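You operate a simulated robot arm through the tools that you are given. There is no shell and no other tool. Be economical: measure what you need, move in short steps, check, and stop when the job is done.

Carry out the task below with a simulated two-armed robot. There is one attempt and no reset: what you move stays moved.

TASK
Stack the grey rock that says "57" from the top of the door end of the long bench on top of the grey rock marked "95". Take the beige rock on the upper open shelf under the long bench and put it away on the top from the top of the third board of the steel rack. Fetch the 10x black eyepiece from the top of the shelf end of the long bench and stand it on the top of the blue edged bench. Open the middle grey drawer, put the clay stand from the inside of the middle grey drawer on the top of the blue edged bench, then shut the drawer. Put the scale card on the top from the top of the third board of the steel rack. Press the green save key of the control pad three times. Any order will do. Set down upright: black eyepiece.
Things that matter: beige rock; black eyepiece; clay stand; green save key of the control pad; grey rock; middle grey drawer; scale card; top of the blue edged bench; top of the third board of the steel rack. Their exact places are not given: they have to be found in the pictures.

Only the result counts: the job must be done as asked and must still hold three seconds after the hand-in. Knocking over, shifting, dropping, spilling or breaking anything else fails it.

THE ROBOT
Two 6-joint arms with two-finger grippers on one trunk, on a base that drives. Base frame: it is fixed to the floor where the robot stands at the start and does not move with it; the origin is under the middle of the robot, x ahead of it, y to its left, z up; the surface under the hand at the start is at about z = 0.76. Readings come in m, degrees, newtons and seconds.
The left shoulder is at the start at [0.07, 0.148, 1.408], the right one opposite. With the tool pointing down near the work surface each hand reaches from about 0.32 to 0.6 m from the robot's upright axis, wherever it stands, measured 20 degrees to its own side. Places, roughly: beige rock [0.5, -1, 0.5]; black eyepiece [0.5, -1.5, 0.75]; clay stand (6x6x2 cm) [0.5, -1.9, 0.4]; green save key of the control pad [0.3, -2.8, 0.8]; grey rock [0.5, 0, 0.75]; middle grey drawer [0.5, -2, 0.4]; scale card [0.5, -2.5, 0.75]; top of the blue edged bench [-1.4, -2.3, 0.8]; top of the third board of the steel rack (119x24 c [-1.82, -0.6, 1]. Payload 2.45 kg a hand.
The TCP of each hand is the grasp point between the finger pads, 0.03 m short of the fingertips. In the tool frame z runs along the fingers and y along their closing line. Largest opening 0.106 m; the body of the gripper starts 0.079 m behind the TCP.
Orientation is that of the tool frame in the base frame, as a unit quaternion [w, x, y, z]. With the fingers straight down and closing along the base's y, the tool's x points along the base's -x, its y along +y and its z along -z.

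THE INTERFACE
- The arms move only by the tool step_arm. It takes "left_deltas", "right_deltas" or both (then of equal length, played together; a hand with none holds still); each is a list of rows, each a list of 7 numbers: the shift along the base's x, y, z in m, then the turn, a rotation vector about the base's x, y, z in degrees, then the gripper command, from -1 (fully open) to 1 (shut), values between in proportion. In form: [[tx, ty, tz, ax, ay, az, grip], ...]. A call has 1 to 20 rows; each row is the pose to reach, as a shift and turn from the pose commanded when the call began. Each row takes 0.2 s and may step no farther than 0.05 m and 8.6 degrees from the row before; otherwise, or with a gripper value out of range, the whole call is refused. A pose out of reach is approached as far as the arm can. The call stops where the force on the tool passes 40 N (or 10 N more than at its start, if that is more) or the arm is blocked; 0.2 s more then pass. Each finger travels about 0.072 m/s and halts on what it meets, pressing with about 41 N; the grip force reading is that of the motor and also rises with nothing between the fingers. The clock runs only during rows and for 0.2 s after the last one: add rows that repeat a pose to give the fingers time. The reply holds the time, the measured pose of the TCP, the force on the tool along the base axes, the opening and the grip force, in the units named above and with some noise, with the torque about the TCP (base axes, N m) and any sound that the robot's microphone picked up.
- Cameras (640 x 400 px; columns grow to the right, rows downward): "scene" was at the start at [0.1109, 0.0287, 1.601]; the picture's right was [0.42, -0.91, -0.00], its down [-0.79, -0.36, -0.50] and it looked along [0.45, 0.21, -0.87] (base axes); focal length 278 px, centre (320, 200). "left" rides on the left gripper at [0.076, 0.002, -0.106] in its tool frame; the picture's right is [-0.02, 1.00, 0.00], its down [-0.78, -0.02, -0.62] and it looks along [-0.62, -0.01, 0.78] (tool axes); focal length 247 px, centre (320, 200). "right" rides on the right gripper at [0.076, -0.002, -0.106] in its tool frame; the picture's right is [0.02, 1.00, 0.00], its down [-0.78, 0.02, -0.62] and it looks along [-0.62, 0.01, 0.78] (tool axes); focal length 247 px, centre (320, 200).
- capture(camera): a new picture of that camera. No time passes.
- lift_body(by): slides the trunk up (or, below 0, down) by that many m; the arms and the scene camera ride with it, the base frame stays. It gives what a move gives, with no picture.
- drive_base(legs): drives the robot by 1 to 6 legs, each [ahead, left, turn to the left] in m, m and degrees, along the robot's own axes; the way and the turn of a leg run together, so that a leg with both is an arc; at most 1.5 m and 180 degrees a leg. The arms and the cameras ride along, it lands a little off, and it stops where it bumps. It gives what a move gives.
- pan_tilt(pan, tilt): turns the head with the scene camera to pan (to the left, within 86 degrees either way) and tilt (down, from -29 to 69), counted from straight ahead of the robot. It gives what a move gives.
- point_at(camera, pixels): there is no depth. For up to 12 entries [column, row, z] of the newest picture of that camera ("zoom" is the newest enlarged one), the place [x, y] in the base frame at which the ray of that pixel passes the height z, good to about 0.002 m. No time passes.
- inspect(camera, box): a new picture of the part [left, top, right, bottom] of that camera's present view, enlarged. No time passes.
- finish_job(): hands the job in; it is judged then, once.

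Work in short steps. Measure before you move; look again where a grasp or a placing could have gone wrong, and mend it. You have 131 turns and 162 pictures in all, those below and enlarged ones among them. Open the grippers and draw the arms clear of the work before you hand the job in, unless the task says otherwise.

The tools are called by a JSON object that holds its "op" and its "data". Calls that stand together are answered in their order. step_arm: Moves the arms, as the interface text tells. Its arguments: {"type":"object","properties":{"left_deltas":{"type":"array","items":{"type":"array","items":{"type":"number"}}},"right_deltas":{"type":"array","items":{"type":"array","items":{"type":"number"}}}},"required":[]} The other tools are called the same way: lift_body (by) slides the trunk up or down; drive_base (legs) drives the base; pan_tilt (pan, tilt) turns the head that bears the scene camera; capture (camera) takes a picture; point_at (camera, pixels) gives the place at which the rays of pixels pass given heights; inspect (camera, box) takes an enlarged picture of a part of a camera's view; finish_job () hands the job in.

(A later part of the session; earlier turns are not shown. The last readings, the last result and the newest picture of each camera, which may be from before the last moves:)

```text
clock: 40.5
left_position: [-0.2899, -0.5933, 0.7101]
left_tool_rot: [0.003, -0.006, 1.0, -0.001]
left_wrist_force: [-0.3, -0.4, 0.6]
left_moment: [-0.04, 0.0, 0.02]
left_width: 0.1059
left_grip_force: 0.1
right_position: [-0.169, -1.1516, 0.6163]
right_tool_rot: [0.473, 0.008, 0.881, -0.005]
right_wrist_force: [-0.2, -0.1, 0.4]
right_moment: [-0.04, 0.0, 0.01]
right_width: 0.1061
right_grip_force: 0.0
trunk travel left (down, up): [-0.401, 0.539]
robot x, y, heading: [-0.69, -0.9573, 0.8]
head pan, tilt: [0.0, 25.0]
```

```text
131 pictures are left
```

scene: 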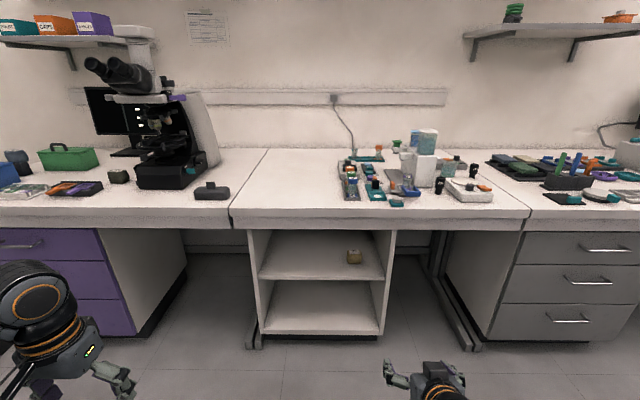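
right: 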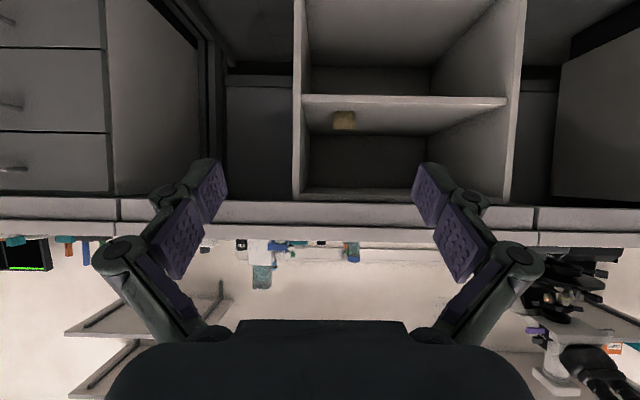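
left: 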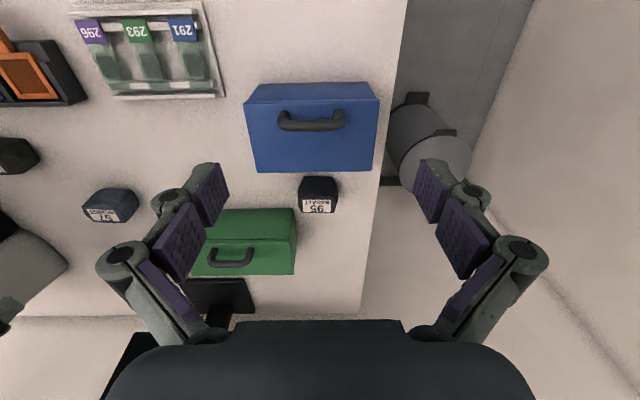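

Triangulate with this lower view.

{"op": "inspect", "data": {"camera": "scene", "box": [240, 200, 400, 300]}}

{"op": "point_at", "data": {"camera": "scene", "pixels": [[354, 264, 0.48], [354, 264, 0.5], [258, 276, 0.48], [258, 276, 0.5], [385, 278, 0.48], [385, 278, 0.5], [350, 229, 0.66], [350, 229, 0.68], [350, 229, 0.7]]}}

```text
4.00 times, centred on (320, 250) of scene
```

zoom: 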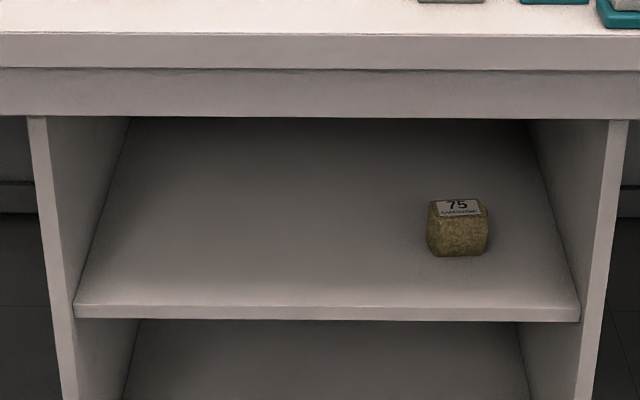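

```text
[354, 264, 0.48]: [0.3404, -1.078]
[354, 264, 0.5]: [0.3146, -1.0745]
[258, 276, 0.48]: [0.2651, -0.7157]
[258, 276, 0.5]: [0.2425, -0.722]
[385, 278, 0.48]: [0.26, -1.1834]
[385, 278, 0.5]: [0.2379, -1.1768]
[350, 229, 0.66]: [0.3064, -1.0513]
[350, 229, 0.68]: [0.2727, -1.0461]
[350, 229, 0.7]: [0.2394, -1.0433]
```

Solved: shelf top z≈0.435 (front x≈0.31), apron underside z≈0.68 at x≈0.275, rock's near base ≈(0.41,-1.08). Drive up 0.40 and left 0.07, pitch a little steeper, and look with the right camera.

{"op": "drive_base", "data": {"legs": [[0.4, 0.065, -0.7]]}}

{"op": "step_arm", "data": {"right_deltas": [[0, 0, -0.03, 0, 4, 0, -1], [0, 0, -0.06, 0, 4, 0, -1]]}}

{"op": "capture", "data": {"camera": "right"}}

```text
clock: 43.1
left_position: [0.114, -0.5297, 0.7113]
left_tool_rot: [0.003, 0.0, 1.0, -0.002]
left_wrist_force: [0.7, 1.0, 0.4]
left_moment: [-0.02, 0.01, 0.0]
left_width: 0.1061
left_grip_force: 0.0
right_position: [0.2286, -1.0878, 0.6158]
right_tool_rot: [0.473, 0.015, 0.881, -0.01]
right_wrist_force: [-0.5, -0.2, -0.3]
right_moment: [0.0, 0.03, -0.02]
right_width: 0.1061
right_grip_force: 0.0
trunk travel left (down, up): [-0.401, 0.539]
robot x, y, heading: [-0.2886, -0.8897, -0.2]
head pan, tilt: [0.0, 25.0]
```

```text
clock: 43.7
left_position: [0.1145, -0.5293, 0.7114]
left_tool_rot: [0.004, 0.0, 1.0, -0.002]
left_wrist_force: [-0.1, 0.3, -0.6]
left_moment: [0.01, -0.02, 0.0]
left_width: 0.106
left_grip_force: 0.0
right_position: [0.2285, -1.0894, 0.5552]
right_tool_rot: [0.443, 0.014, 0.896, -0.011]
right_wrist_force: [0.0, -0.1, -0.3]
right_moment: [-0.01, -0.02, -0.02]
right_width: 0.1058
right_grip_force: 0.1
trunk travel left (down, up): [-0.401, 0.539]
robot x, y, heading: [-0.2928, -0.8845, 0.1]
head pan, tilt: [0.0, 25.0]
```

```text
129 pictures are left
```

right: 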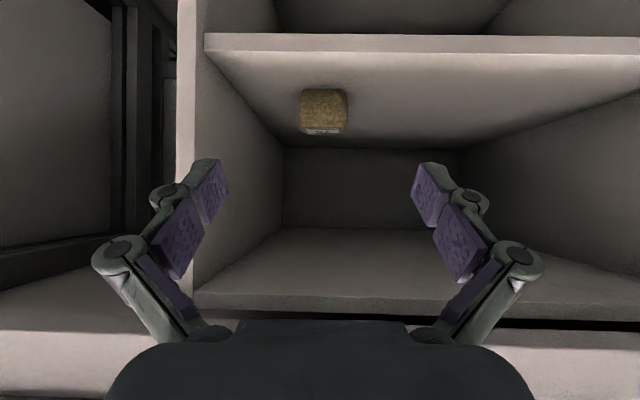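

{"op": "inspect", "data": {"camera": "right", "box": [280, 20, 380, 150]}}

{"op": "point_at", "data": {"camera": "right", "pixels": [[324, 89, 0.42], [324, 89, 0.435], [324, 89, 0.45], [324, 50, 0.42], [324, 50, 0.435], [324, 50, 0.45], [324, 330, 0.68], [324, 310, 0.68]]}}

```text
3.08 times, centred on (330, 85) of right
```

zoom: 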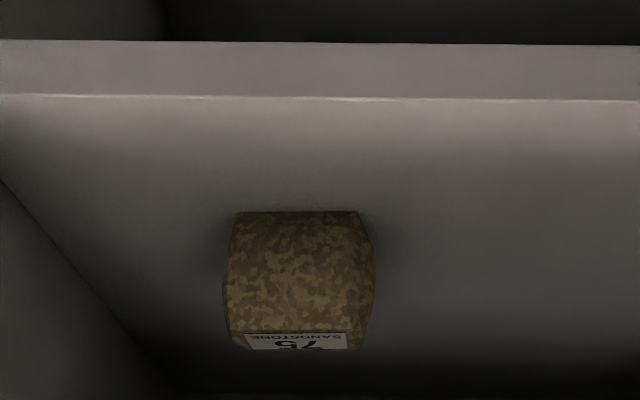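

```text
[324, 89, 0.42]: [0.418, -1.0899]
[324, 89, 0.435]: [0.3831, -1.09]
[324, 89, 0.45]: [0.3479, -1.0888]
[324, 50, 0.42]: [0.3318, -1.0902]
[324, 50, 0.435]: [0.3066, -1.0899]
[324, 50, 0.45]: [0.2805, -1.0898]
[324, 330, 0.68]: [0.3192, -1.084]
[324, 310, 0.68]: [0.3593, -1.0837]
```

Solved: shelf z=0.42 (front x=0.33), rock front x≈0.417, top z≈0.47, y≈-1.089, width≈0.06. Lower the hand in front of the shelf, then drive in 0.12.

{"op": "step_arm", "data": {"right_deltas": [[0.01, 0, -0.04, 0, 0, -1, -1], [0.03, 0, -0.083, 0, 0, -1, -1]]}}

{"op": "drive_base", "data": {"legs": [[0.12, 0, 0]]}}

{"op": "capture", "data": {"camera": "right"}}

{"op": "capture", "data": {"camera": "scene"}}

```text
clock: 44.3
left_position: [0.1132, -0.5295, 0.7107]
left_tool_rot: [0.002, 0.0, 1.0, -0.002]
left_wrist_force: [0.7, 0.4, 0.1]
left_moment: [-0.03, 0.0, 0.01]
left_width: 0.106
left_grip_force: 0.1
right_position: [0.2578, -1.0906, 0.4716]
right_tool_rot: [0.442, 0.022, 0.897, -0.013]
right_wrist_force: [-1.3, 0.3, -0.4]
right_moment: [-0.03, -0.03, 0.01]
right_width: 0.1058
right_grip_force: 0.2
trunk travel left (down, up): [-0.401, 0.539]
robot x, y, heading: [-0.2904, -0.8908, 0.4]
head pan, tilt: [0.0, 25.0]
```

```text
clock: 45.5
left_position: [0.2327, -0.5288, 0.7107]
left_tool_rot: [0.003, -0.001, 1.0, -0.002]
left_wrist_force: [-0.1, 0.5, 0.0]
left_moment: [0.04, 0.0, -0.02]
left_width: 0.106
left_grip_force: 0.1
right_position: [0.3769, -1.0885, 0.4721]
right_tool_rot: [0.441, 0.02, 0.897, -0.012]
right_wrist_force: [0.1, 1.0, 0.2]
right_moment: [-0.01, -0.02, 0.01]
right_width: 0.1059
right_grip_force: 0.2
trunk travel left (down, up): [-0.401, 0.539]
robot x, y, heading: [-0.1711, -0.8915, 0.1]
head pan, tilt: [0.0, 25.0]
```

```text
127 pictures are left
```

right: 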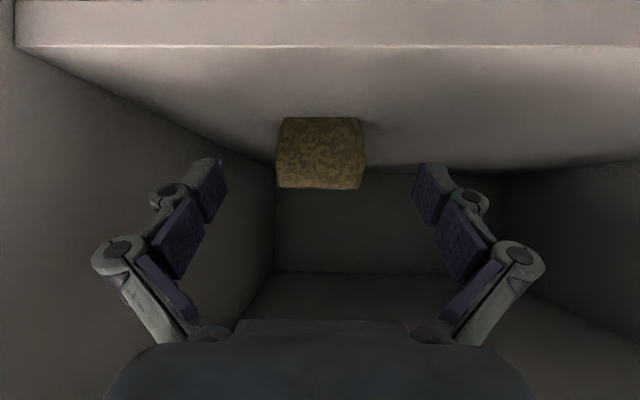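

```text
126 pictures are left
```

scene: 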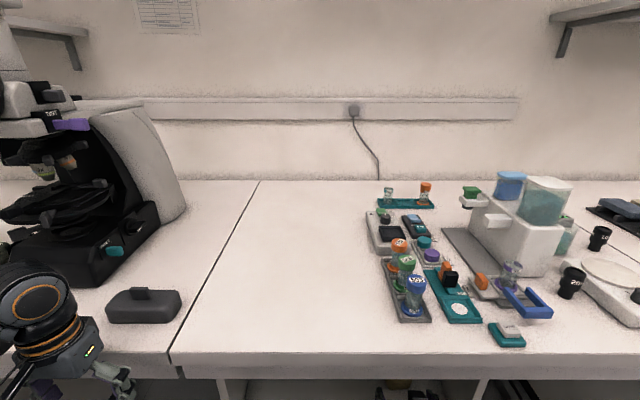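

Check rock location, then advance to (0.437, 0.455) and grip.

{"op": "point_at", "data": {"camera": "right", "pixels": [[320, 117, 0.42], [276, 155, 0.445], [365, 155, 0.445]]}}

{"op": "step_arm", "data": {"right_deltas": [[0.03, 0, -0.01, 0, 0, 0, -1], [0.06, 0, -0.018, 0, 0, 0, -1], [0.06, 0, -0.018, 0, 0, 0, 0], [0.06, 0, -0.018, 0, 0, 0, 0.6], [0.06, 0, -0.018, 0, 0, 0, 0.6], [0.06, 0, -0.018, 0, 0, 0, 0.6]]}}

{"op": "capture", "data": {"camera": "right"}}

```text
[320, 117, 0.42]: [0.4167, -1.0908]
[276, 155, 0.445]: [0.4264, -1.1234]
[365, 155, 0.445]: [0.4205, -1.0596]
```

```text
clock: 46.9
left_position: [0.2327, -0.529, 0.7118]
left_tool_rot: [0.004, 0.0, 1.0, -0.002]
left_wrist_force: [-0.4, 0.2, 0.2]
left_moment: [-0.01, -0.01, -0.01]
left_width: 0.1057
left_grip_force: 0.1
right_position: [0.4365, -1.0876, 0.4546]
right_tool_rot: [0.442, 0.02, 0.897, -0.012]
right_wrist_force: [0.8, -1.5, 0.7]
right_moment: [0.02, -0.08, -0.01]
right_width: 0.0633
right_grip_force: 41.2
trunk travel left (down, up): [-0.401, 0.539]
robot x, y, heading: [-0.1714, -0.8876, 0.1]
head pan, tilt: [0.0, 25.0]
```

```text
125 pictures are left
```

right: 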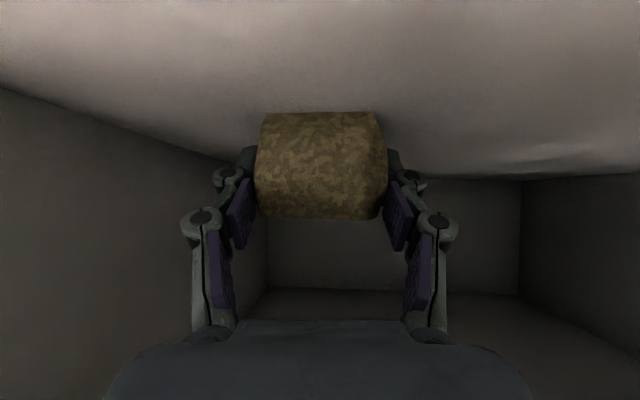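

Gripped (0.063). Lift 3 cm, then back out by driving.

{"op": "step_arm", "data": {"right_deltas": [[0, 0, 0.015, 0, 0, 0, 0.6], [0, 0, 0.03, 0, 0, 0, 0.6], [-0.02, 0, 0.03, 0, 0, 0, 0.6]]}}

{"op": "drive_base", "data": {"legs": [[-0.6, 0, 0]]}}

{"op": "capture", "data": {"camera": "right"}}

```text
clock: 47.7
left_position: [0.2319, -0.5278, 0.7121]
left_tool_rot: [0.004, -0.002, 1.0, -0.002]
left_wrist_force: [0.5, 0.2, 0.9]
left_moment: [-0.04, 0.02, 0.01]
left_width: 0.106
left_grip_force: 0.0
right_position: [0.4163, -1.09, 0.4844]
right_tool_rot: [0.442, 0.021, 0.897, -0.013]
right_wrist_force: [-0.4, -0.1, -3.9]
right_moment: [0.01, 0.0, 0.01]
right_width: 0.0633
right_grip_force: 40.8
trunk travel left (down, up): [-0.401, 0.539]
robot x, y, heading: [-0.1769, -0.8876, -0.1]
head pan, tilt: [0.0, 25.0]
```

```text
clock: 51.0
left_position: [-0.3522, -0.5304, 0.711]
left_tool_rot: [0.003, -0.001, 1.0, -0.002]
left_wrist_force: [0.2, 0.7, 0.4]
left_moment: [-0.04, -0.01, 0.01]
left_width: 0.1062
left_grip_force: 0.1
right_position: [-0.1703, -1.091, 0.4844]
right_tool_rot: [0.442, 0.021, 0.897, -0.013]
right_wrist_force: [-0.2, 0.4, -3.6]
right_moment: [-0.06, 0.0, 0.0]
right_width: 0.0633
right_grip_force: 41.3
trunk travel left (down, up): [-0.401, 0.539]
robot x, y, heading: [-0.7544, -0.8911, 0.1]
head pan, tilt: [0.0, 25.0]
```

```text
124 pictures are left
```

right: 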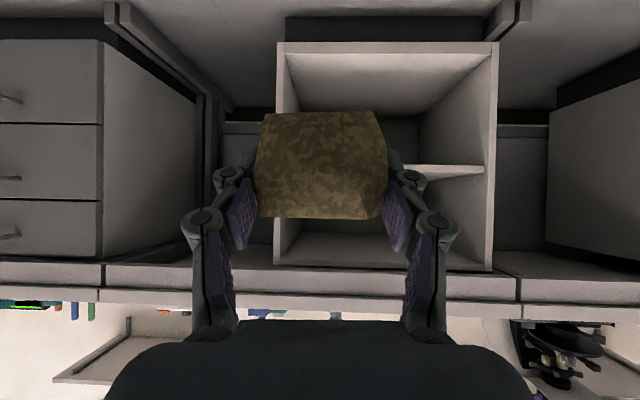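

Now drive left 0.3, raise the trunk 0.5 and turn toward the steel rack; then look at it.

{"op": "drive_base", "data": {"legs": [[0, 0.3, 0], [0, 0, 90], [0, 0, 90]]}}

{"op": "lift_body", "data": {"by": 0.53}}

{"op": "capture", "data": {"camera": "scene"}}

{"op": "capture", "data": {"camera": "right"}}

```text
clock: 56.6
left_position: [-1.0833, -0.1506, 0.7098]
left_tool_rot: [0.002, -0.682, 0.732, 0.0]
left_wrist_force: [-0.4, 0.3, -0.4]
left_moment: [-0.01, -0.02, 0.0]
left_width: 0.1058
left_grip_force: 0.0
right_position: [-0.5125, -0.015, 0.4768]
right_tool_rot: [0.327, -0.597, 0.673, 0.289]
right_wrist_force: [0.6, 0.0, -2.8]
right_moment: [0.02, -0.01, 0.01]
right_width: 0.0632
right_grip_force: 41.1
trunk travel left (down, up): [-0.401, 0.539]
robot x, y, heading: [-0.7587, -0.5873, 86.0]
head pan, tilt: [0.0, 25.0]
stopped in leg 2: the robot was blocked; the commanded pose is now the measured one
```

```text
refused: 0.53 is not a number from -0.4 to 0.4
```

```text
123 pictures are left
```

scene: 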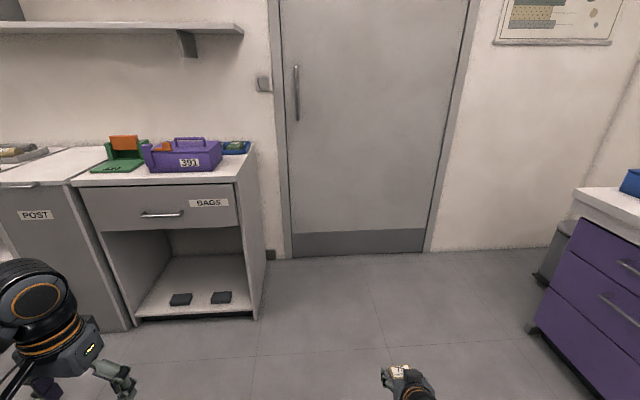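

```text
122 pictures are left
```

right: 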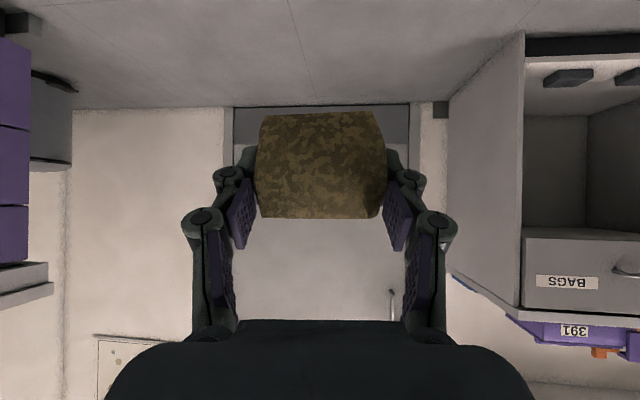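

The turn was blocked at 86°; look left to see what's there.

{"op": "pan_tilt", "data": {"pan": 75, "tilt": 30}}

{"op": "capture", "data": {"camera": "scene"}}

{"op": "capture", "data": {"camera": "left"}}

```text
clock: 58.1
left_position: [-1.0842, -0.1526, 0.7093]
left_tool_rot: [0.001, -0.683, 0.731, -0.002]
left_wrist_force: [-0.1, 0.3, -0.1]
left_moment: [-0.02, -0.03, 0.01]
left_width: 0.1061
left_grip_force: 0.0
right_position: [-0.5151, -0.0115, 0.4752]
right_tool_rot: [0.327, -0.598, 0.673, 0.288]
right_wrist_force: [0.1, -0.3, -4.4]
right_moment: [0.0, -0.02, 0.01]
right_width: 0.0633
right_grip_force: 41.0
trunk travel left (down, up): [-0.401, 0.539]
robot x, y, heading: [-0.7589, -0.5844, 86.3]
head pan, tilt: [75.0, 30.0]
```

```text
121 pictures are left
```

scene: 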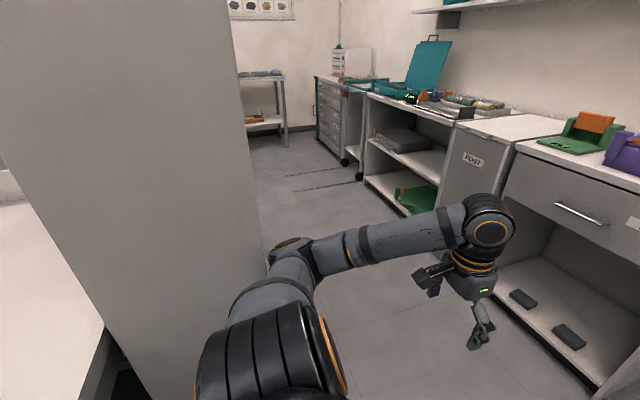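

```text
120 pictures are left
```

left: 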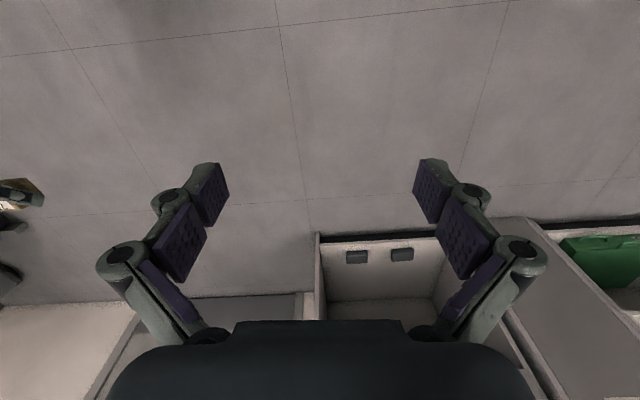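

A tall grey panel (probably the rack's end) is just left of me. Measure its corner on the floor.

{"op": "point_at", "data": {"camera": "scene", "pixels": [[262, 265, 0], [200, 385, 0], [80, 330, 0], [80, 370, 0], [20, 240, 0.8], [105, 325, 0.8], [105, 325, 0.75], [310, 190, 0]]}}

{"op": "drive_base", "data": {"legs": [[0, -0.15, 0]]}}

{"op": "pan_tilt", "data": {"pan": 86, "tilt": 10}}

{"op": "capture", "data": {"camera": "scene"}}

```text
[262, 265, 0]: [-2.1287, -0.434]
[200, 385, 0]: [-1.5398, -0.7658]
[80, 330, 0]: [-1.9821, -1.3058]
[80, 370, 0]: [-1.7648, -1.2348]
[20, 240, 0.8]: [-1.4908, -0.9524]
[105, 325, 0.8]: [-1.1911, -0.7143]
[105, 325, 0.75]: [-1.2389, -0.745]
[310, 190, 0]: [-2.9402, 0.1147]
```

```text
clock: 59.5
left_position: [-0.9343, -0.1705, 0.712]
left_tool_rot: [0.007, -0.684, 0.729, 0.002]
left_wrist_force: [0.0, 0.3, 0.5]
left_moment: [0.04, 0.06, -0.02]
left_width: 0.1057
left_grip_force: 0.1
right_position: [-0.3629, -0.0275, 0.4822]
right_tool_rot: [0.331, -0.597, 0.67, 0.292]
right_wrist_force: [-1.0, -0.4, -3.5]
right_moment: [0.0, 0.0, 0.02]
right_width: 0.0628
right_grip_force: 40.8
trunk travel left (down, up): [-0.401, 0.539]
robot x, y, heading: [-0.6026, -0.6007, 86.0]
head pan, tilt: [75.0, 30.0]
```

```text
clock: 60.3
left_position: [-0.9351, -0.1691, 0.7132]
left_tool_rot: [0.005, -0.683, 0.73, 0.002]
left_wrist_force: [0.3, -0.5, -0.5]
left_moment: [-0.06, -0.04, -0.04]
left_width: 0.1061
left_grip_force: 0.1
right_position: [-0.3644, -0.0267, 0.4829]
right_tool_rot: [0.33, -0.597, 0.67, 0.292]
right_wrist_force: [-0.6, 0.3, -3.6]
right_moment: [-0.06, 0.02, 0.01]
right_width: 0.0632
right_grip_force: 40.9
trunk travel left (down, up): [-0.401, 0.539]
robot x, y, heading: [-0.6037, -0.5987, 86.4]
head pan, tilt: [85.9, 10.0]
```

```text
119 pictures are left
```

scene: 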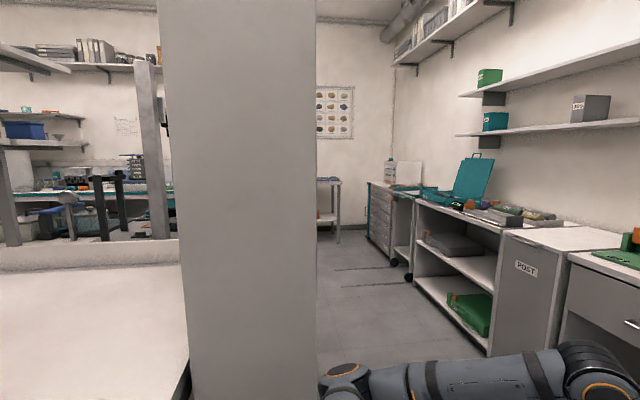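

The rack runs along x from x≈-1.2, and its open face is likely on the +y passage. Measure passage: cabinet bottom line and panel edges.

{"op": "point_at", "data": {"camera": "scene", "pixels": [[415, 278, 0], [488, 354, 0], [365, 225, 0], [318, 250, 0], [570, 325, 0.76], [600, 250, 0.8], [500, 235, 0.8], [185, 385, 0.75], [182, 262, 0.8]]}}

{"op": "pan_tilt", "data": {"pan": 86, "tilt": 55}}

{"op": "capture", "data": {"camera": "scene"}}

```text
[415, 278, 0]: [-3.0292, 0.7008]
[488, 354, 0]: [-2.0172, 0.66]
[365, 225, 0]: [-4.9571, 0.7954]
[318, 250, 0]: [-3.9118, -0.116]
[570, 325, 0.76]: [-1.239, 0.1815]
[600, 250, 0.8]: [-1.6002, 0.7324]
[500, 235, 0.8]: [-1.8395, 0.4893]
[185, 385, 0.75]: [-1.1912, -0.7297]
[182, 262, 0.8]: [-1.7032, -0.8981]
```

```text
clock: 61.4
left_position: [-0.9342, -0.1691, 0.7136]
left_tool_rot: [0.006, -0.684, 0.73, 0.002]
left_wrist_force: [-0.5, -0.1, -0.8]
left_moment: [0.03, 0.03, 0.02]
left_width: 0.1059
left_grip_force: 0.1
right_position: [-0.3639, -0.0267, 0.4822]
right_tool_rot: [0.33, -0.597, 0.67, 0.291]
right_wrist_force: [-0.3, 0.8, -3.6]
right_moment: [-0.05, 0.02, -0.04]
right_width: 0.0632
right_grip_force: 41.3
trunk travel left (down, up): [-0.401, 0.539]
robot x, y, heading: [-0.6053, -0.6, 86.3]
head pan, tilt: [85.9, 55.0]
```

```text
118 pictures are left
```

scene: 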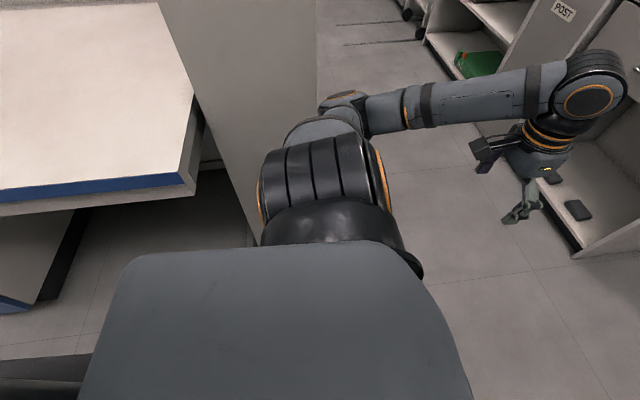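

Passage between the rack face (y≈-0.45) and the cabinets (y≈0.68) is ~1.1 m wide. I raise the trunk, drive ahead 0.5, turn right 176° to face -y.

{"op": "lift_body", "data": {"by": 0.4}}

{"op": "lift_body", "data": {"by": 0.1}}

{"op": "drive_base", "data": {"legs": [[0.5, 0, 0], [0, 0, -90], [0, 0, -86]]}}

{"op": "pan_tilt", "data": {"pan": -60, "tilt": 20}}

{"op": "capture", "data": {"camera": "scene"}}

```text
clock: 65.3
left_position: [-0.9343, -0.1687, 1.1127]
left_tool_rot: [0.005, -0.683, 0.73, 0.002]
left_wrist_force: [0.0, -0.2, 0.1]
left_moment: [0.03, 0.01, 0.02]
left_width: 0.106
left_grip_force: 0.0
right_position: [-0.3635, -0.0264, 0.8828]
right_tool_rot: [0.331, -0.597, 0.67, 0.292]
right_wrist_force: [0.0, 0.3, -4.0]
right_moment: [0.02, -0.01, 0.02]
right_width: 0.0633
right_grip_force: 40.7
trunk travel left (down, up): [-0.801, 0.139]
robot x, y, heading: [-0.6014, -0.5971, 86.2]
head pan, tilt: [85.9, 55.0]
```

```text
clock: 66.6
left_position: [-0.9335, -0.1684, 1.213]
left_tool_rot: [0.006, -0.683, 0.73, 0.001]
left_wrist_force: [0.1, -0.1, -0.2]
left_moment: [-0.02, -0.03, 0.02]
left_width: 0.1061
left_grip_force: 0.1
right_position: [-0.3628, -0.0272, 0.9828]
right_tool_rot: [0.33, -0.597, 0.67, 0.292]
right_wrist_force: [0.5, 0.8, -3.5]
right_moment: [0.01, -0.03, 0.0]
right_width: 0.063
right_grip_force: 40.5
trunk travel left (down, up): [-0.901, 0.039]
robot x, y, heading: [-0.5992, -0.6021, 86.2]
head pan, tilt: [85.9, 55.0]
```

```text
clock: 77.0
left_position: [-0.206, -0.4936, 1.2119]
left_tool_rot: [0.003, 0.705, 0.71, -0.006]
left_wrist_force: [0.4, 0.4, 0.1]
left_moment: [0.02, -0.02, 0.01]
left_width: 0.1056
left_grip_force: 0.1
right_position: [-0.7664, -0.677, 0.9819]
right_tool_rot: [0.303, 0.648, 0.621, -0.319]
right_wrist_force: [-0.2, 0.1, -3.2]
right_moment: [0.03, -0.01, 0.02]
right_width: 0.063
right_grip_force: 40.4
trunk travel left (down, up): [-0.901, 0.039]
robot x, y, heading: [-0.5697, -0.0916, -89.4]
head pan, tilt: [85.9, 55.0]
```

```text
clock: 79.3
left_position: [-0.207, -0.4928, 1.2118]
left_tool_rot: [0.002, 0.705, 0.709, -0.006]
left_wrist_force: [0.7, 0.2, 0.4]
left_moment: [0.0, -0.03, 0.0]
left_width: 0.1059
left_grip_force: 0.1
right_position: [-0.765, -0.6765, 0.9825]
right_tool_rot: [0.304, 0.648, 0.621, -0.32]
right_wrist_force: [0.1, 0.0, -3.0]
right_moment: [-0.02, 0.01, 0.0]
right_width: 0.0628
right_grip_force: 41.2
trunk travel left (down, up): [-0.901, 0.039]
robot x, y, heading: [-0.5721, -0.0892, -89.8]
head pan, tilt: [-60.0, 20.0]
```

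```text
117 pictures are left
```

scene: 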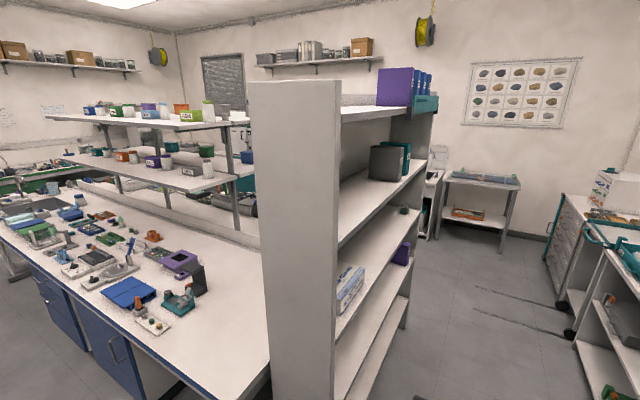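

Excellent view: the rack opens to +y. Determine which board is at z≈1.0.

{"op": "point_at", "data": {"camera": "scene", "pixels": [[336, 248, 1.35], [336, 248, 1.3], [336, 248, 1.25], [336, 342, 1.0], [336, 342, 0.95], [425, 180, 1.3], [425, 180, 1.0], [412, 290, 0.6], [412, 290, 0.65], [340, 380, 0.0], [424, 207, 1.0], [424, 207, 0.95]]}}

{"op": "inspect", "data": {"camera": "scene", "box": [320, 80, 480, 400]}}

```text
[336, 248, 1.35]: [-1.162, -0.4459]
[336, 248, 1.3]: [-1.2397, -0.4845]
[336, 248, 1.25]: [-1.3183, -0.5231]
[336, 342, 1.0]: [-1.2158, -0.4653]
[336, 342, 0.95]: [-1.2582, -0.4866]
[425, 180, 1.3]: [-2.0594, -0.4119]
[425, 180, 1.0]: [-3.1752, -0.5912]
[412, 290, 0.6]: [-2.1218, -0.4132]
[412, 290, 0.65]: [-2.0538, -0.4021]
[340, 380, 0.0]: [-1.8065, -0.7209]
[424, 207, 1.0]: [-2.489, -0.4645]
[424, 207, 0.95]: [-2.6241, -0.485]
```

```text
1.25 times, centred on (400, 240) of scene
```

zoom: 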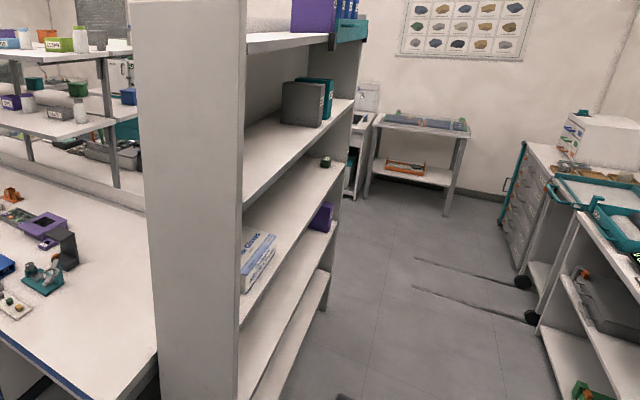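

The third board (z≈1.0) is the one with the glove box at its near end; its middle is clear. Retract the hand 0.1, back off 0.2, and drive sideways into the passage.

{"op": "step_arm", "data": {"right_deltas": [[0, 0.04, 0.02, 0, 0, 0, 0.6], [0, 0.08, 0.05, 0, 0, 0, 0.6], [0, 0.1, 0.07, 0, 0, 0, 0.6]]}}

{"op": "drive_base", "data": {"legs": [[-0.22, 0, 0], [0, -0.98, 0]]}}

{"op": "pan_tilt", "data": {"pan": -20, "tilt": 45}}

{"op": "capture", "data": {"camera": "scene"}}

{"op": "capture", "data": {"camera": "right"}}

```text
clock: 80.1
left_position: [-0.2068, -0.4934, 1.213]
left_tool_rot: [0.002, 0.705, 0.71, -0.006]
left_wrist_force: [0.2, -1.2, -0.6]
left_moment: [0.04, -0.01, -0.04]
left_width: 0.1057
left_grip_force: 0.0
right_position: [-0.7652, -0.578, 1.0518]
right_tool_rot: [0.303, 0.648, 0.621, -0.32]
right_wrist_force: [0.1, -0.6, -3.7]
right_moment: [0.06, -0.02, 0.04]
right_width: 0.0629
right_grip_force: 40.9
trunk travel left (down, up): [-0.901, 0.039]
robot x, y, heading: [-0.5668, -0.0918, -89.8]
head pan, tilt: [-60.0, 20.0]
```

```text
clock: 86.5
left_position: [-1.1752, -0.2784, 1.212]
left_tool_rot: [0.001, 0.707, 0.707, -0.006]
left_wrist_force: [0.0, 0.4, 0.4]
left_moment: [0.0, 0.0, 0.0]
left_width: 0.1059
left_grip_force: 0.1
right_position: [-1.7349, -0.3601, 1.0512]
right_tool_rot: [0.302, 0.65, 0.619, -0.321]
right_wrist_force: [-0.1, 0.5, -3.5]
right_moment: [-0.02, 0.01, -0.03]
right_width: 0.0627
right_grip_force: 40.4
trunk travel left (down, up): [-0.901, 0.039]
robot x, y, heading: [-1.5328, 0.1263, -90.1]
head pan, tilt: [-60.0, 20.0]
```

```text
clock: 87.5
left_position: [-1.1755, -0.2793, 1.2131]
left_tool_rot: [0.001, 0.708, 0.706, -0.006]
left_wrist_force: [0.2, -1.0, -1.0]
left_moment: [-0.05, -0.02, 0.0]
left_width: 0.1061
left_grip_force: 0.0
right_position: [-1.7366, -0.3594, 1.0511]
right_tool_rot: [0.302, 0.65, 0.619, -0.321]
right_wrist_force: [-0.3, -0.2, -4.0]
right_moment: [0.03, -0.03, -0.01]
right_width: 0.0628
right_grip_force: 40.7
trunk travel left (down, up): [-0.901, 0.039]
robot x, y, heading: [-1.5337, 0.1259, -90.2]
head pan, tilt: [-20.0, 45.0]
```

```text
115 pictures are left
```

scene: 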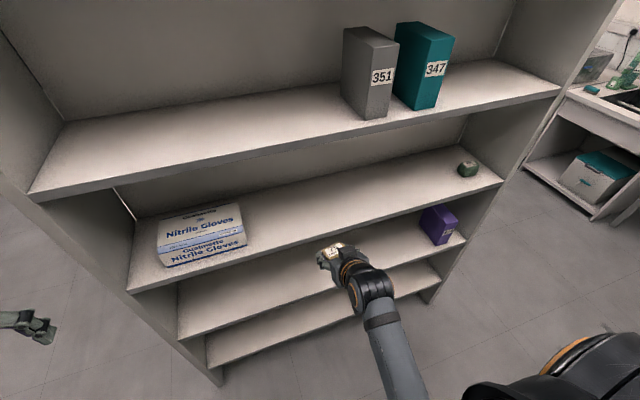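

```text
114 pictures are left
```

right: 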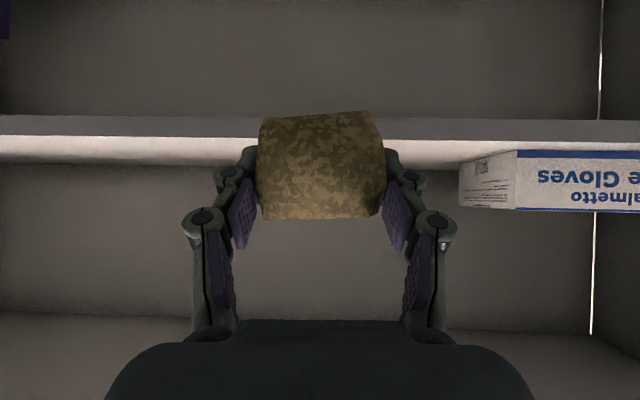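

Solve the board height from both cameras at the front top edge.

{"op": "point_at", "data": {"camera": "right", "pixels": [[150, 136, 0.98], [150, 136, 1.0], [150, 136, 1.02], [150, 164, 1.0]]}}

{"op": "inspect", "data": {"camera": "scene", "box": [300, 140, 520, 280]}}

{"op": "point_at", "data": {"camera": "scene", "pixels": [[131, 290, 0.98], [131, 290, 1.0], [131, 290, 1.02], [502, 183, 0.98], [502, 183, 1.0], [502, 183, 1.02]]}}

```text
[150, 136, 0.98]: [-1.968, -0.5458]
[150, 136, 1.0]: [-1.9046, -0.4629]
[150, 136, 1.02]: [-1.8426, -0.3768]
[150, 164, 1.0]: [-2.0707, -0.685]
```

```text
2.86 times, centred on (410, 210) of scene
```

zoom: 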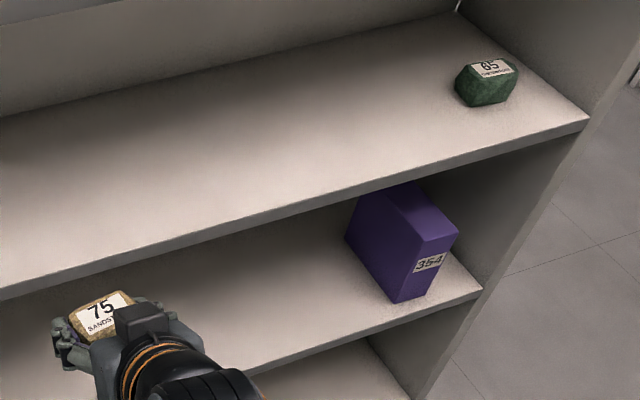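

```text
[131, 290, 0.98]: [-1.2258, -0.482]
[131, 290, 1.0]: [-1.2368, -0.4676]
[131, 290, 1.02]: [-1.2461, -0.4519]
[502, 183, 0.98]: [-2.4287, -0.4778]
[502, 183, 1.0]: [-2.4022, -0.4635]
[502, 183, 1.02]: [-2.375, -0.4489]
```

Board z=1.00, front y=-0.464. Raise 2 cm, drive ahead 0.1, then reach in to y≈-0.56.

{"op": "step_arm", "data": {"right_deltas": [[0, 0, 0.02, 0, 0, 0, 0.6]]}}

{"op": "drive_base", "data": {"legs": [[0.1, 0, 0]]}}

{"op": "step_arm", "data": {"right_deltas": [[0, -0.04, 0, 0, 0, 0, 0.6], [0, -0.08, 0, 0, 0, 0, 0.6], [0, -0.1, -0.02, 0, 0, 0, 0.6], [0, -0.1, -0.028, 0, 0, 0, 0.6]]}}

{"op": "capture", "data": {"camera": "right"}}

```text
clock: 87.9
left_position: [-1.1754, -0.2795, 1.2128]
left_tool_rot: [0.002, 0.707, 0.707, -0.005]
left_wrist_force: [-0.1, -0.2, 0.3]
left_moment: [-0.02, 0.03, -0.02]
left_width: 0.1058
left_grip_force: 0.0
right_position: [-1.7346, -0.3602, 1.0703]
right_tool_rot: [0.302, 0.65, 0.619, -0.321]
right_wrist_force: [0.1, -0.6, -2.4]
right_moment: [0.02, -0.01, 0.02]
right_width: 0.063
right_grip_force: 41.4
trunk travel left (down, up): [-0.901, 0.039]
robot x, y, heading: [-1.5338, 0.1265, -90.1]
head pan, tilt: [-20.0, 45.0]
```

```text
clock: 89.1
left_position: [-1.1761, -0.3726, 1.2146]
left_tool_rot: [0.003, 0.709, 0.706, -0.007]
left_wrist_force: [-0.3, 0.7, -0.2]
left_moment: [0.0, 0.01, -0.01]
left_width: 0.106
left_grip_force: 0.1
right_position: [-1.7361, -0.4559, 1.0726]
right_tool_rot: [0.304, 0.65, 0.618, -0.322]
right_wrist_force: [-0.2, -0.1, -4.0]
right_moment: [-0.02, 0.01, -0.05]
right_width: 0.0626
right_grip_force: 40.9
trunk travel left (down, up): [-0.901, 0.039]
robot x, y, heading: [-1.5356, 0.0311, -89.7]
head pan, tilt: [-20.0, 45.0]
```

```text
clock: 90.1
left_position: [-1.1753, -0.3777, 1.2127]
left_tool_rot: [0.002, 0.708, 0.706, -0.006]
left_wrist_force: [0.1, 1.0, 0.3]
left_moment: [-0.01, 0.01, 0.06]
left_width: 0.1059
left_grip_force: 0.1
right_position: [-1.7366, -0.5588, 1.0407]
right_tool_rot: [0.303, 0.65, 0.619, -0.321]
right_wrist_force: [-0.2, -0.3, -3.0]
right_moment: [0.04, 0.0, 0.0]
right_width: 0.063
right_grip_force: 40.7
trunk travel left (down, up): [-0.901, 0.039]
robot x, y, heading: [-1.5383, 0.0281, -90.0]
head pan, tilt: [-20.0, 45.0]
```

```text
112 pictures are left
```

right: 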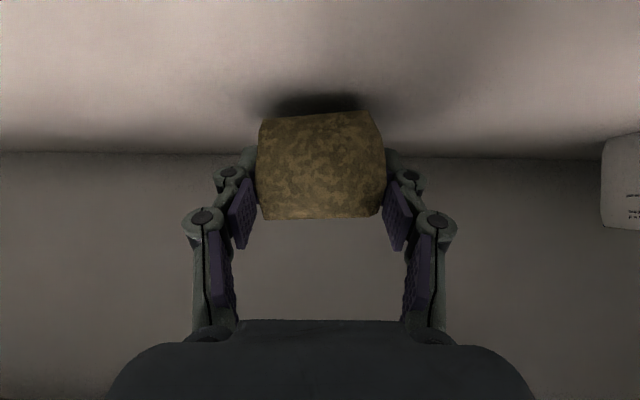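

Lower gently 6 mm to make contact.

{"op": "step_arm", "data": {"right_deltas": [[0, 0, -0.003, 0, 0, 0, 0.6], [0, 0, -0.006, 0, 0, 0, 0.6], [0, 0, -0.006, 0, 0, 0, 0.6]]}}

```text
clock: 90.9
left_position: [-1.1761, -0.3781, 1.2126]
left_tool_rot: [0.002, 0.708, 0.706, -0.006]
left_wrist_force: [1.2, 0.8, -0.1]
left_moment: [-0.02, -0.02, 0.02]
left_width: 0.1059
left_grip_force: 0.2
right_position: [-1.7353, -0.5604, 1.0372]
right_tool_rot: [0.302, 0.651, 0.618, -0.321]
right_wrist_force: [-0.5, 0.4, -3.7]
right_moment: [0.0, 0.01, -0.03]
right_width: 0.0628
right_grip_force: 40.8
trunk travel left (down, up): [-0.901, 0.039]
robot x, y, heading: [-1.535, 0.0296, -90.2]
head pan, tilt: [-20.0, 45.0]
```

Not yet in contact (-3.7 N still). Lower another 4 mm.

{"op": "step_arm", "data": {"right_deltas": [[0, 0, -0.003, 0, 0, 0, 0.6], [0, 0, -0.005, 0, 0, 0, 0.6], [0, 0, -0.005, 0, 0, 0, 0.6]]}}

```text
clock: 91.7
left_position: [-1.1752, -0.376, 1.2136]
left_tool_rot: [0.002, 0.708, 0.706, -0.007]
left_wrist_force: [0.9, 0.3, -0.4]
left_moment: [-0.01, -0.02, 0.02]
left_width: 0.1061
left_grip_force: 0.1
right_position: [-1.7359, -0.5595, 1.0364]
right_tool_rot: [0.305, 0.649, 0.616, -0.325]
right_wrist_force: [-2.8, -6.1, 16.6]
right_moment: [-0.6, -0.37, -0.19]
right_width: 0.0628
right_grip_force: 41.2
trunk travel left (down, up): [-0.901, 0.039]
robot x, y, heading: [-1.5335, 0.03, -90.0]
head pan, tilt: [-20.0, 45.0]
```

Contact (16.6 N). Ease up 3 mm and open.

{"op": "step_arm", "data": {"right_deltas": [[0, 0, 0.003, 0, 0, 0, 0.6], [0, 0, 0.003, 0, 0, 0, -0.4], [0, 0, 0.003, 0, 0, 0, -1], [0, 0, 0.003, 0, 0, 0, -1], [0, 0, 0.003, 0, 0, 0, -1]]}}

{"op": "capture", "data": {"camera": "right"}}

```text
clock: 92.9
left_position: [-1.1755, -0.3776, 1.212]
left_tool_rot: [0.002, 0.708, 0.706, -0.006]
left_wrist_force: [0.3, -0.5, 0.9]
left_moment: [-0.02, 0.04, 0.0]
left_width: 0.1061
left_grip_force: 0.0
right_position: [-1.7354, -0.5599, 1.035]
right_tool_rot: [0.302, 0.651, 0.618, -0.321]
right_wrist_force: [-0.2, 0.2, 0.6]
right_moment: [0.0, 0.01, -0.03]
right_width: 0.1058
right_grip_force: 0.2
trunk travel left (down, up): [-0.901, 0.039]
robot x, y, heading: [-1.5347, 0.0305, -90.1]
head pan, tilt: [-20.0, 45.0]
```

```text
111 pictures are left
```

right: 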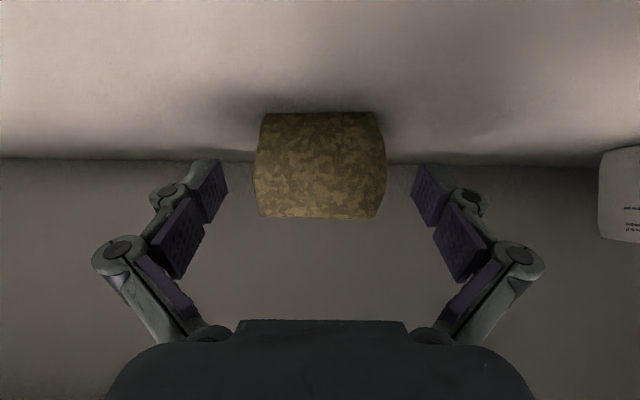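

Placed. Retract the hand, back off, and leave the passage.

{"op": "step_arm", "data": {"right_deltas": [[0, 0.04, 0.01, 0, 0, 0, -1], [0, 0.08, 0.02, 0, 0, 0, -1], [0, 0.11, 0.03, 0, 0, 0, -1]]}}

{"op": "drive_base", "data": {"legs": [[-0.12, 0, 0], [0, 0.98, 0]]}}

{"op": "pan_tilt", "data": {"pan": -50, "tilt": 30}}

{"op": "capture", "data": {"camera": "scene"}}

```text
clock: 93.7
left_position: [-1.1747, -0.377, 1.2122]
left_tool_rot: [0.002, 0.708, 0.706, -0.007]
left_wrist_force: [0.0, -0.6, -0.1]
left_moment: [0.0, 0.0, 0.02]
left_width: 0.1061
left_grip_force: 0.0
right_position: [-1.735, -0.4503, 1.0665]
right_tool_rot: [0.302, 0.649, 0.619, -0.322]
right_wrist_force: [-0.6, 0.6, -0.6]
right_moment: [0.01, -0.01, 0.03]
right_width: 0.1062
right_grip_force: 0.0
trunk travel left (down, up): [-0.901, 0.039]
robot x, y, heading: [-1.5346, 0.0253, -90.0]
head pan, tilt: [-20.0, 45.0]
```

```text
clock: 99.7
left_position: [-0.1841, -0.2562, 1.2135]
left_tool_rot: [0.003, 0.708, 0.707, -0.006]
left_wrist_force: [0.0, -0.1, -0.3]
left_moment: [0.01, -0.02, -0.04]
left_width: 0.1059
left_grip_force: 0.1
right_position: [-0.7425, -0.3294, 1.0646]
right_tool_rot: [0.302, 0.65, 0.619, -0.321]
right_wrist_force: [-0.1, 0.0, -0.3]
right_moment: [-0.01, 0.0, -0.02]
right_width: 0.1059
right_grip_force: 0.1
trunk travel left (down, up): [-0.901, 0.039]
robot x, y, heading: [-0.5426, 0.1521, -89.9]
head pan, tilt: [-20.0, 45.0]
```

```text
clock: 100.6
left_position: [-0.1824, -0.2558, 1.2137]
left_tool_rot: [0.003, 0.708, 0.706, -0.006]
left_wrist_force: [0.9, 0.4, -0.1]
left_moment: [0.02, 0.03, 0.0]
left_width: 0.1061
left_grip_force: 0.0
right_position: [-0.7421, -0.3284, 1.0657]
right_tool_rot: [0.302, 0.649, 0.62, -0.322]
right_wrist_force: [-0.9, -0.4, 0.1]
right_moment: [0.02, 0.0, -0.02]
right_width: 0.1063
right_grip_force: 0.0
trunk travel left (down, up): [-0.901, 0.039]
robot x, y, heading: [-0.5397, 0.1503, -90.0]
head pan, tilt: [-50.0, 30.0]
```

```text
110 pictures are left
```

scene: 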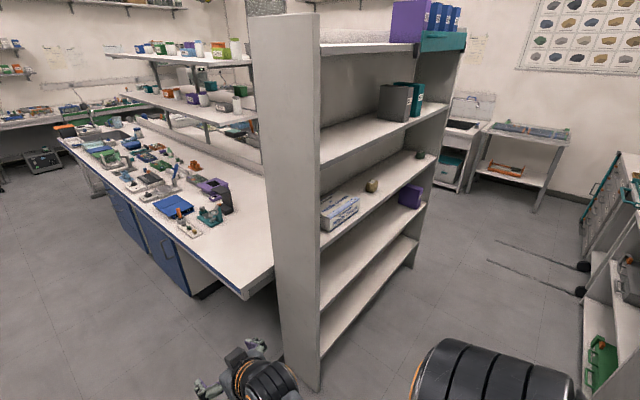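

Rock 75 sits on the third board; blue bench's near end is empty. Turn the right tool back down, drive along the aisle, and turn to face the long bench at y≈-1.7.

{"op": "step_arm", "data": {"right_deltas": [[0, 0, 0, 8.5, 0, 0, -1], [0, 0, 0, 17, 0, 0, -1], [0, 0, 0, 25.5, 0, 0, -1], [0, 0, 0, 34, 0, 0, -1], [0, 0, 0, 42.5, 0, 0, -1], [0, 0, 0, 51, 0, 0, -1]]}}

{"op": "drive_base", "data": {"legs": [[1.3, 0, 0], [0.45, 0, 0], [0, 0, 90]]}}

{"op": "pan_tilt", "data": {"pan": 0, "tilt": 35}}

{"op": "capture", "data": {"camera": "scene"}}

{"op": "pan_tilt", "data": {"pan": -50, "tilt": 35}}

{"op": "capture", "data": {"camera": "scene"}}

```text
clock: 102.0
left_position: [-0.1832, -0.2569, 1.2126]
left_tool_rot: [0.002, 0.708, 0.707, -0.005]
left_wrist_force: [-0.6, -0.6, -0.7]
left_moment: [0.04, -0.01, 0.0]
left_width: 0.1062
left_grip_force: 0.1
right_position: [-0.7395, -0.3332, 1.0511]
right_tool_rot: [-0.009, 0.716, 0.697, -0.023]
right_wrist_force: [-0.4, -0.2, -0.9]
right_moment: [0.01, 0.02, 0.03]
right_width: 0.1061
right_grip_force: 0.0
right hand out of reach, approached as far as the arm can: row 6
trunk travel left (down, up): [-0.901, 0.039]
robot x, y, heading: [-0.5429, 0.1501, -90.1]
head pan, tilt: [-50.0, 30.0]
```

```text
clock: 114.8
left_position: [-0.1195, -1.2558, 1.2127]
left_tool_rot: [0.006, -0.001, 1.0, -0.003]
left_wrist_force: [-0.6, -0.3, -0.5]
left_moment: [0.02, -0.02, 0.02]
left_width: 0.1062
left_grip_force: 0.1
right_position: [-0.0393, -1.812, 1.0514]
right_tool_rot: [0.013, 0.011, 1.0, -0.022]
right_wrist_force: [-0.1, -0.6, 0.0]
right_moment: [0.01, -0.02, -0.03]
right_width: 0.1058
right_grip_force: 0.1
trunk travel left (down, up): [-0.901, 0.039]
robot x, y, heading: [-0.5231, -1.6181, 0.5]
head pan, tilt: [-50.0, 30.0]
```

```text
clock: 115.9
left_position: [-0.1183, -1.2563, 1.2126]
left_tool_rot: [0.006, -0.002, 1.0, -0.003]
left_wrist_force: [-0.5, 0.5, -0.1]
left_moment: [-0.01, 0.0, 0.02]
left_width: 0.106
left_grip_force: 0.0
right_position: [-0.038, -1.8121, 1.0517]
right_tool_rot: [0.012, 0.011, 1.0, -0.022]
right_wrist_force: [-0.2, 0.2, -0.4]
right_moment: [0.0, -0.01, 0.03]
right_width: 0.1059
right_grip_force: 0.0
trunk travel left (down, up): [-0.901, 0.039]
robot x, y, heading: [-0.5213, -1.6173, 0.4]
head pan, tilt: [0.0, 35.0]
```

```text
109 pictures are left
```

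scene: 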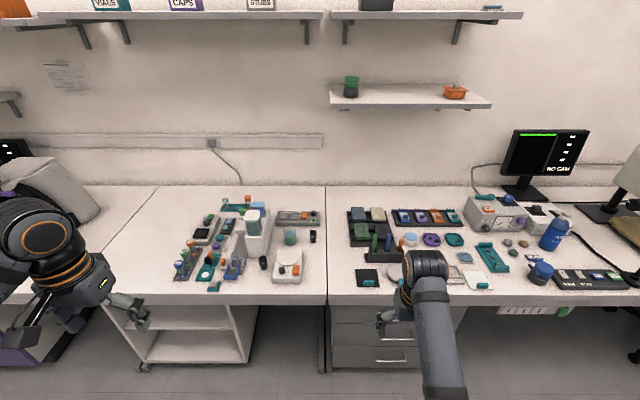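

```text
clock: 117.1
left_position: [-0.1186, -1.256, 1.2121]
left_tool_rot: [0.006, -0.002, 1.0, -0.003]
left_wrist_force: [-1.2, -0.6, 1.2]
left_moment: [0.0, 0.01, 0.03]
left_width: 0.106
left_grip_force: 0.1
right_position: [-0.0381, -1.8128, 1.0522]
right_tool_rot: [0.013, 0.011, 1.0, -0.023]
right_wrist_force: [0.6, -0.1, -0.4]
right_moment: [0.03, -0.02, 0.02]
right_width: 0.1061
right_grip_force: 0.0
trunk travel left (down, up): [-0.901, 0.039]
robot x, y, heading: [-0.525, -1.6122, 0.3]
head pan, tilt: [-50.0, 35.0]
```

```text
108 pictures are left
```

scene: 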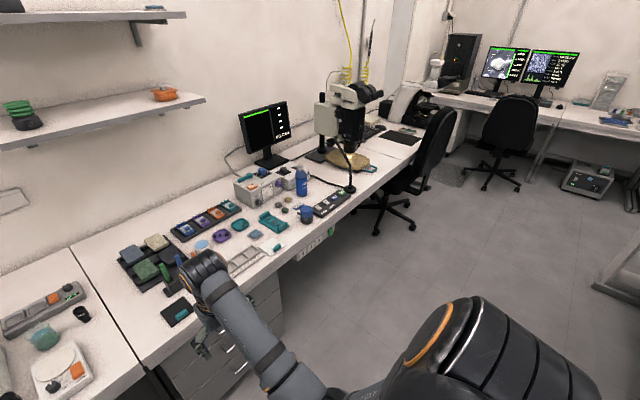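

Enlarge bench details to identify eyepieces, scale card and control pad.

{"op": "inspect", "data": {"camera": "scene", "box": [150, 190, 350, 315]}}

{"op": "pan_tilt", "data": {"pan": 0, "tilt": 35}}

{"op": "inspect", "data": {"camera": "scene", "box": [220, 200, 340, 275]}}

{"op": "inspect", "data": {"camera": "scene", "box": [440, 220, 640, 345]}}

```text
3.20 times, centred on (250, 252) of scene
```

zoom: 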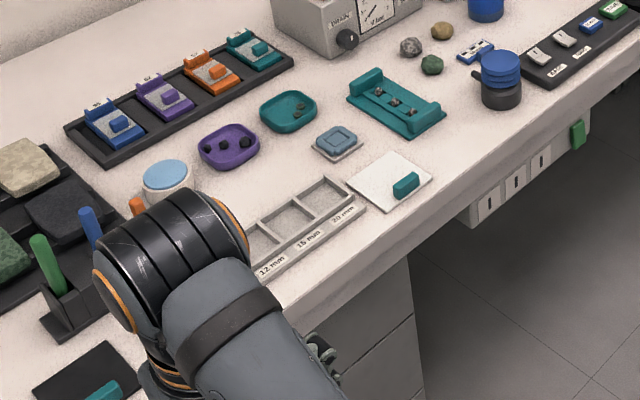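

```text
clock: 118.3
left_position: [-0.1184, -1.2563, 1.2131]
left_tool_rot: [0.006, -0.002, 1.0, -0.003]
left_wrist_force: [0.3, 0.2, -0.2]
left_moment: [-0.03, -0.04, 0.01]
left_width: 0.106
left_grip_force: 0.0
right_position: [-0.039, -1.8131, 1.0526]
right_tool_rot: [0.013, 0.011, 1.0, -0.022]
right_wrist_force: [-0.4, -0.1, 0.3]
right_moment: [-0.01, 0.0, 0.02]
right_width: 0.106
right_grip_force: 0.0
trunk travel left (down, up): [-0.901, 0.039]
robot x, y, heading: [-0.5223, -1.6166, 0.4]
head pan, tilt: [0.0, 35.0]
```

```text
5.33 times, centred on (280, 238) of scene
```

zoom: 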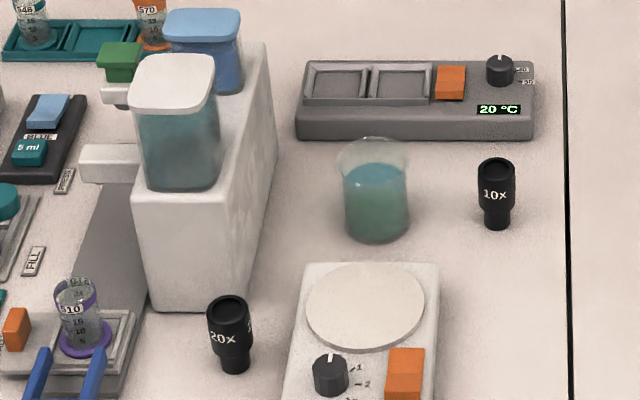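

```text
3.20 times, centred on (540, 282) of scene
```

zoom: 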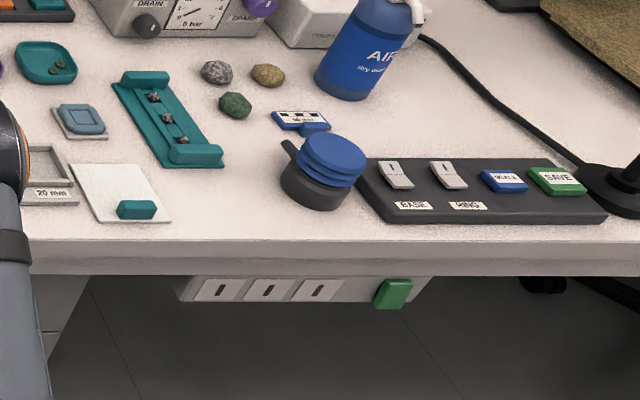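

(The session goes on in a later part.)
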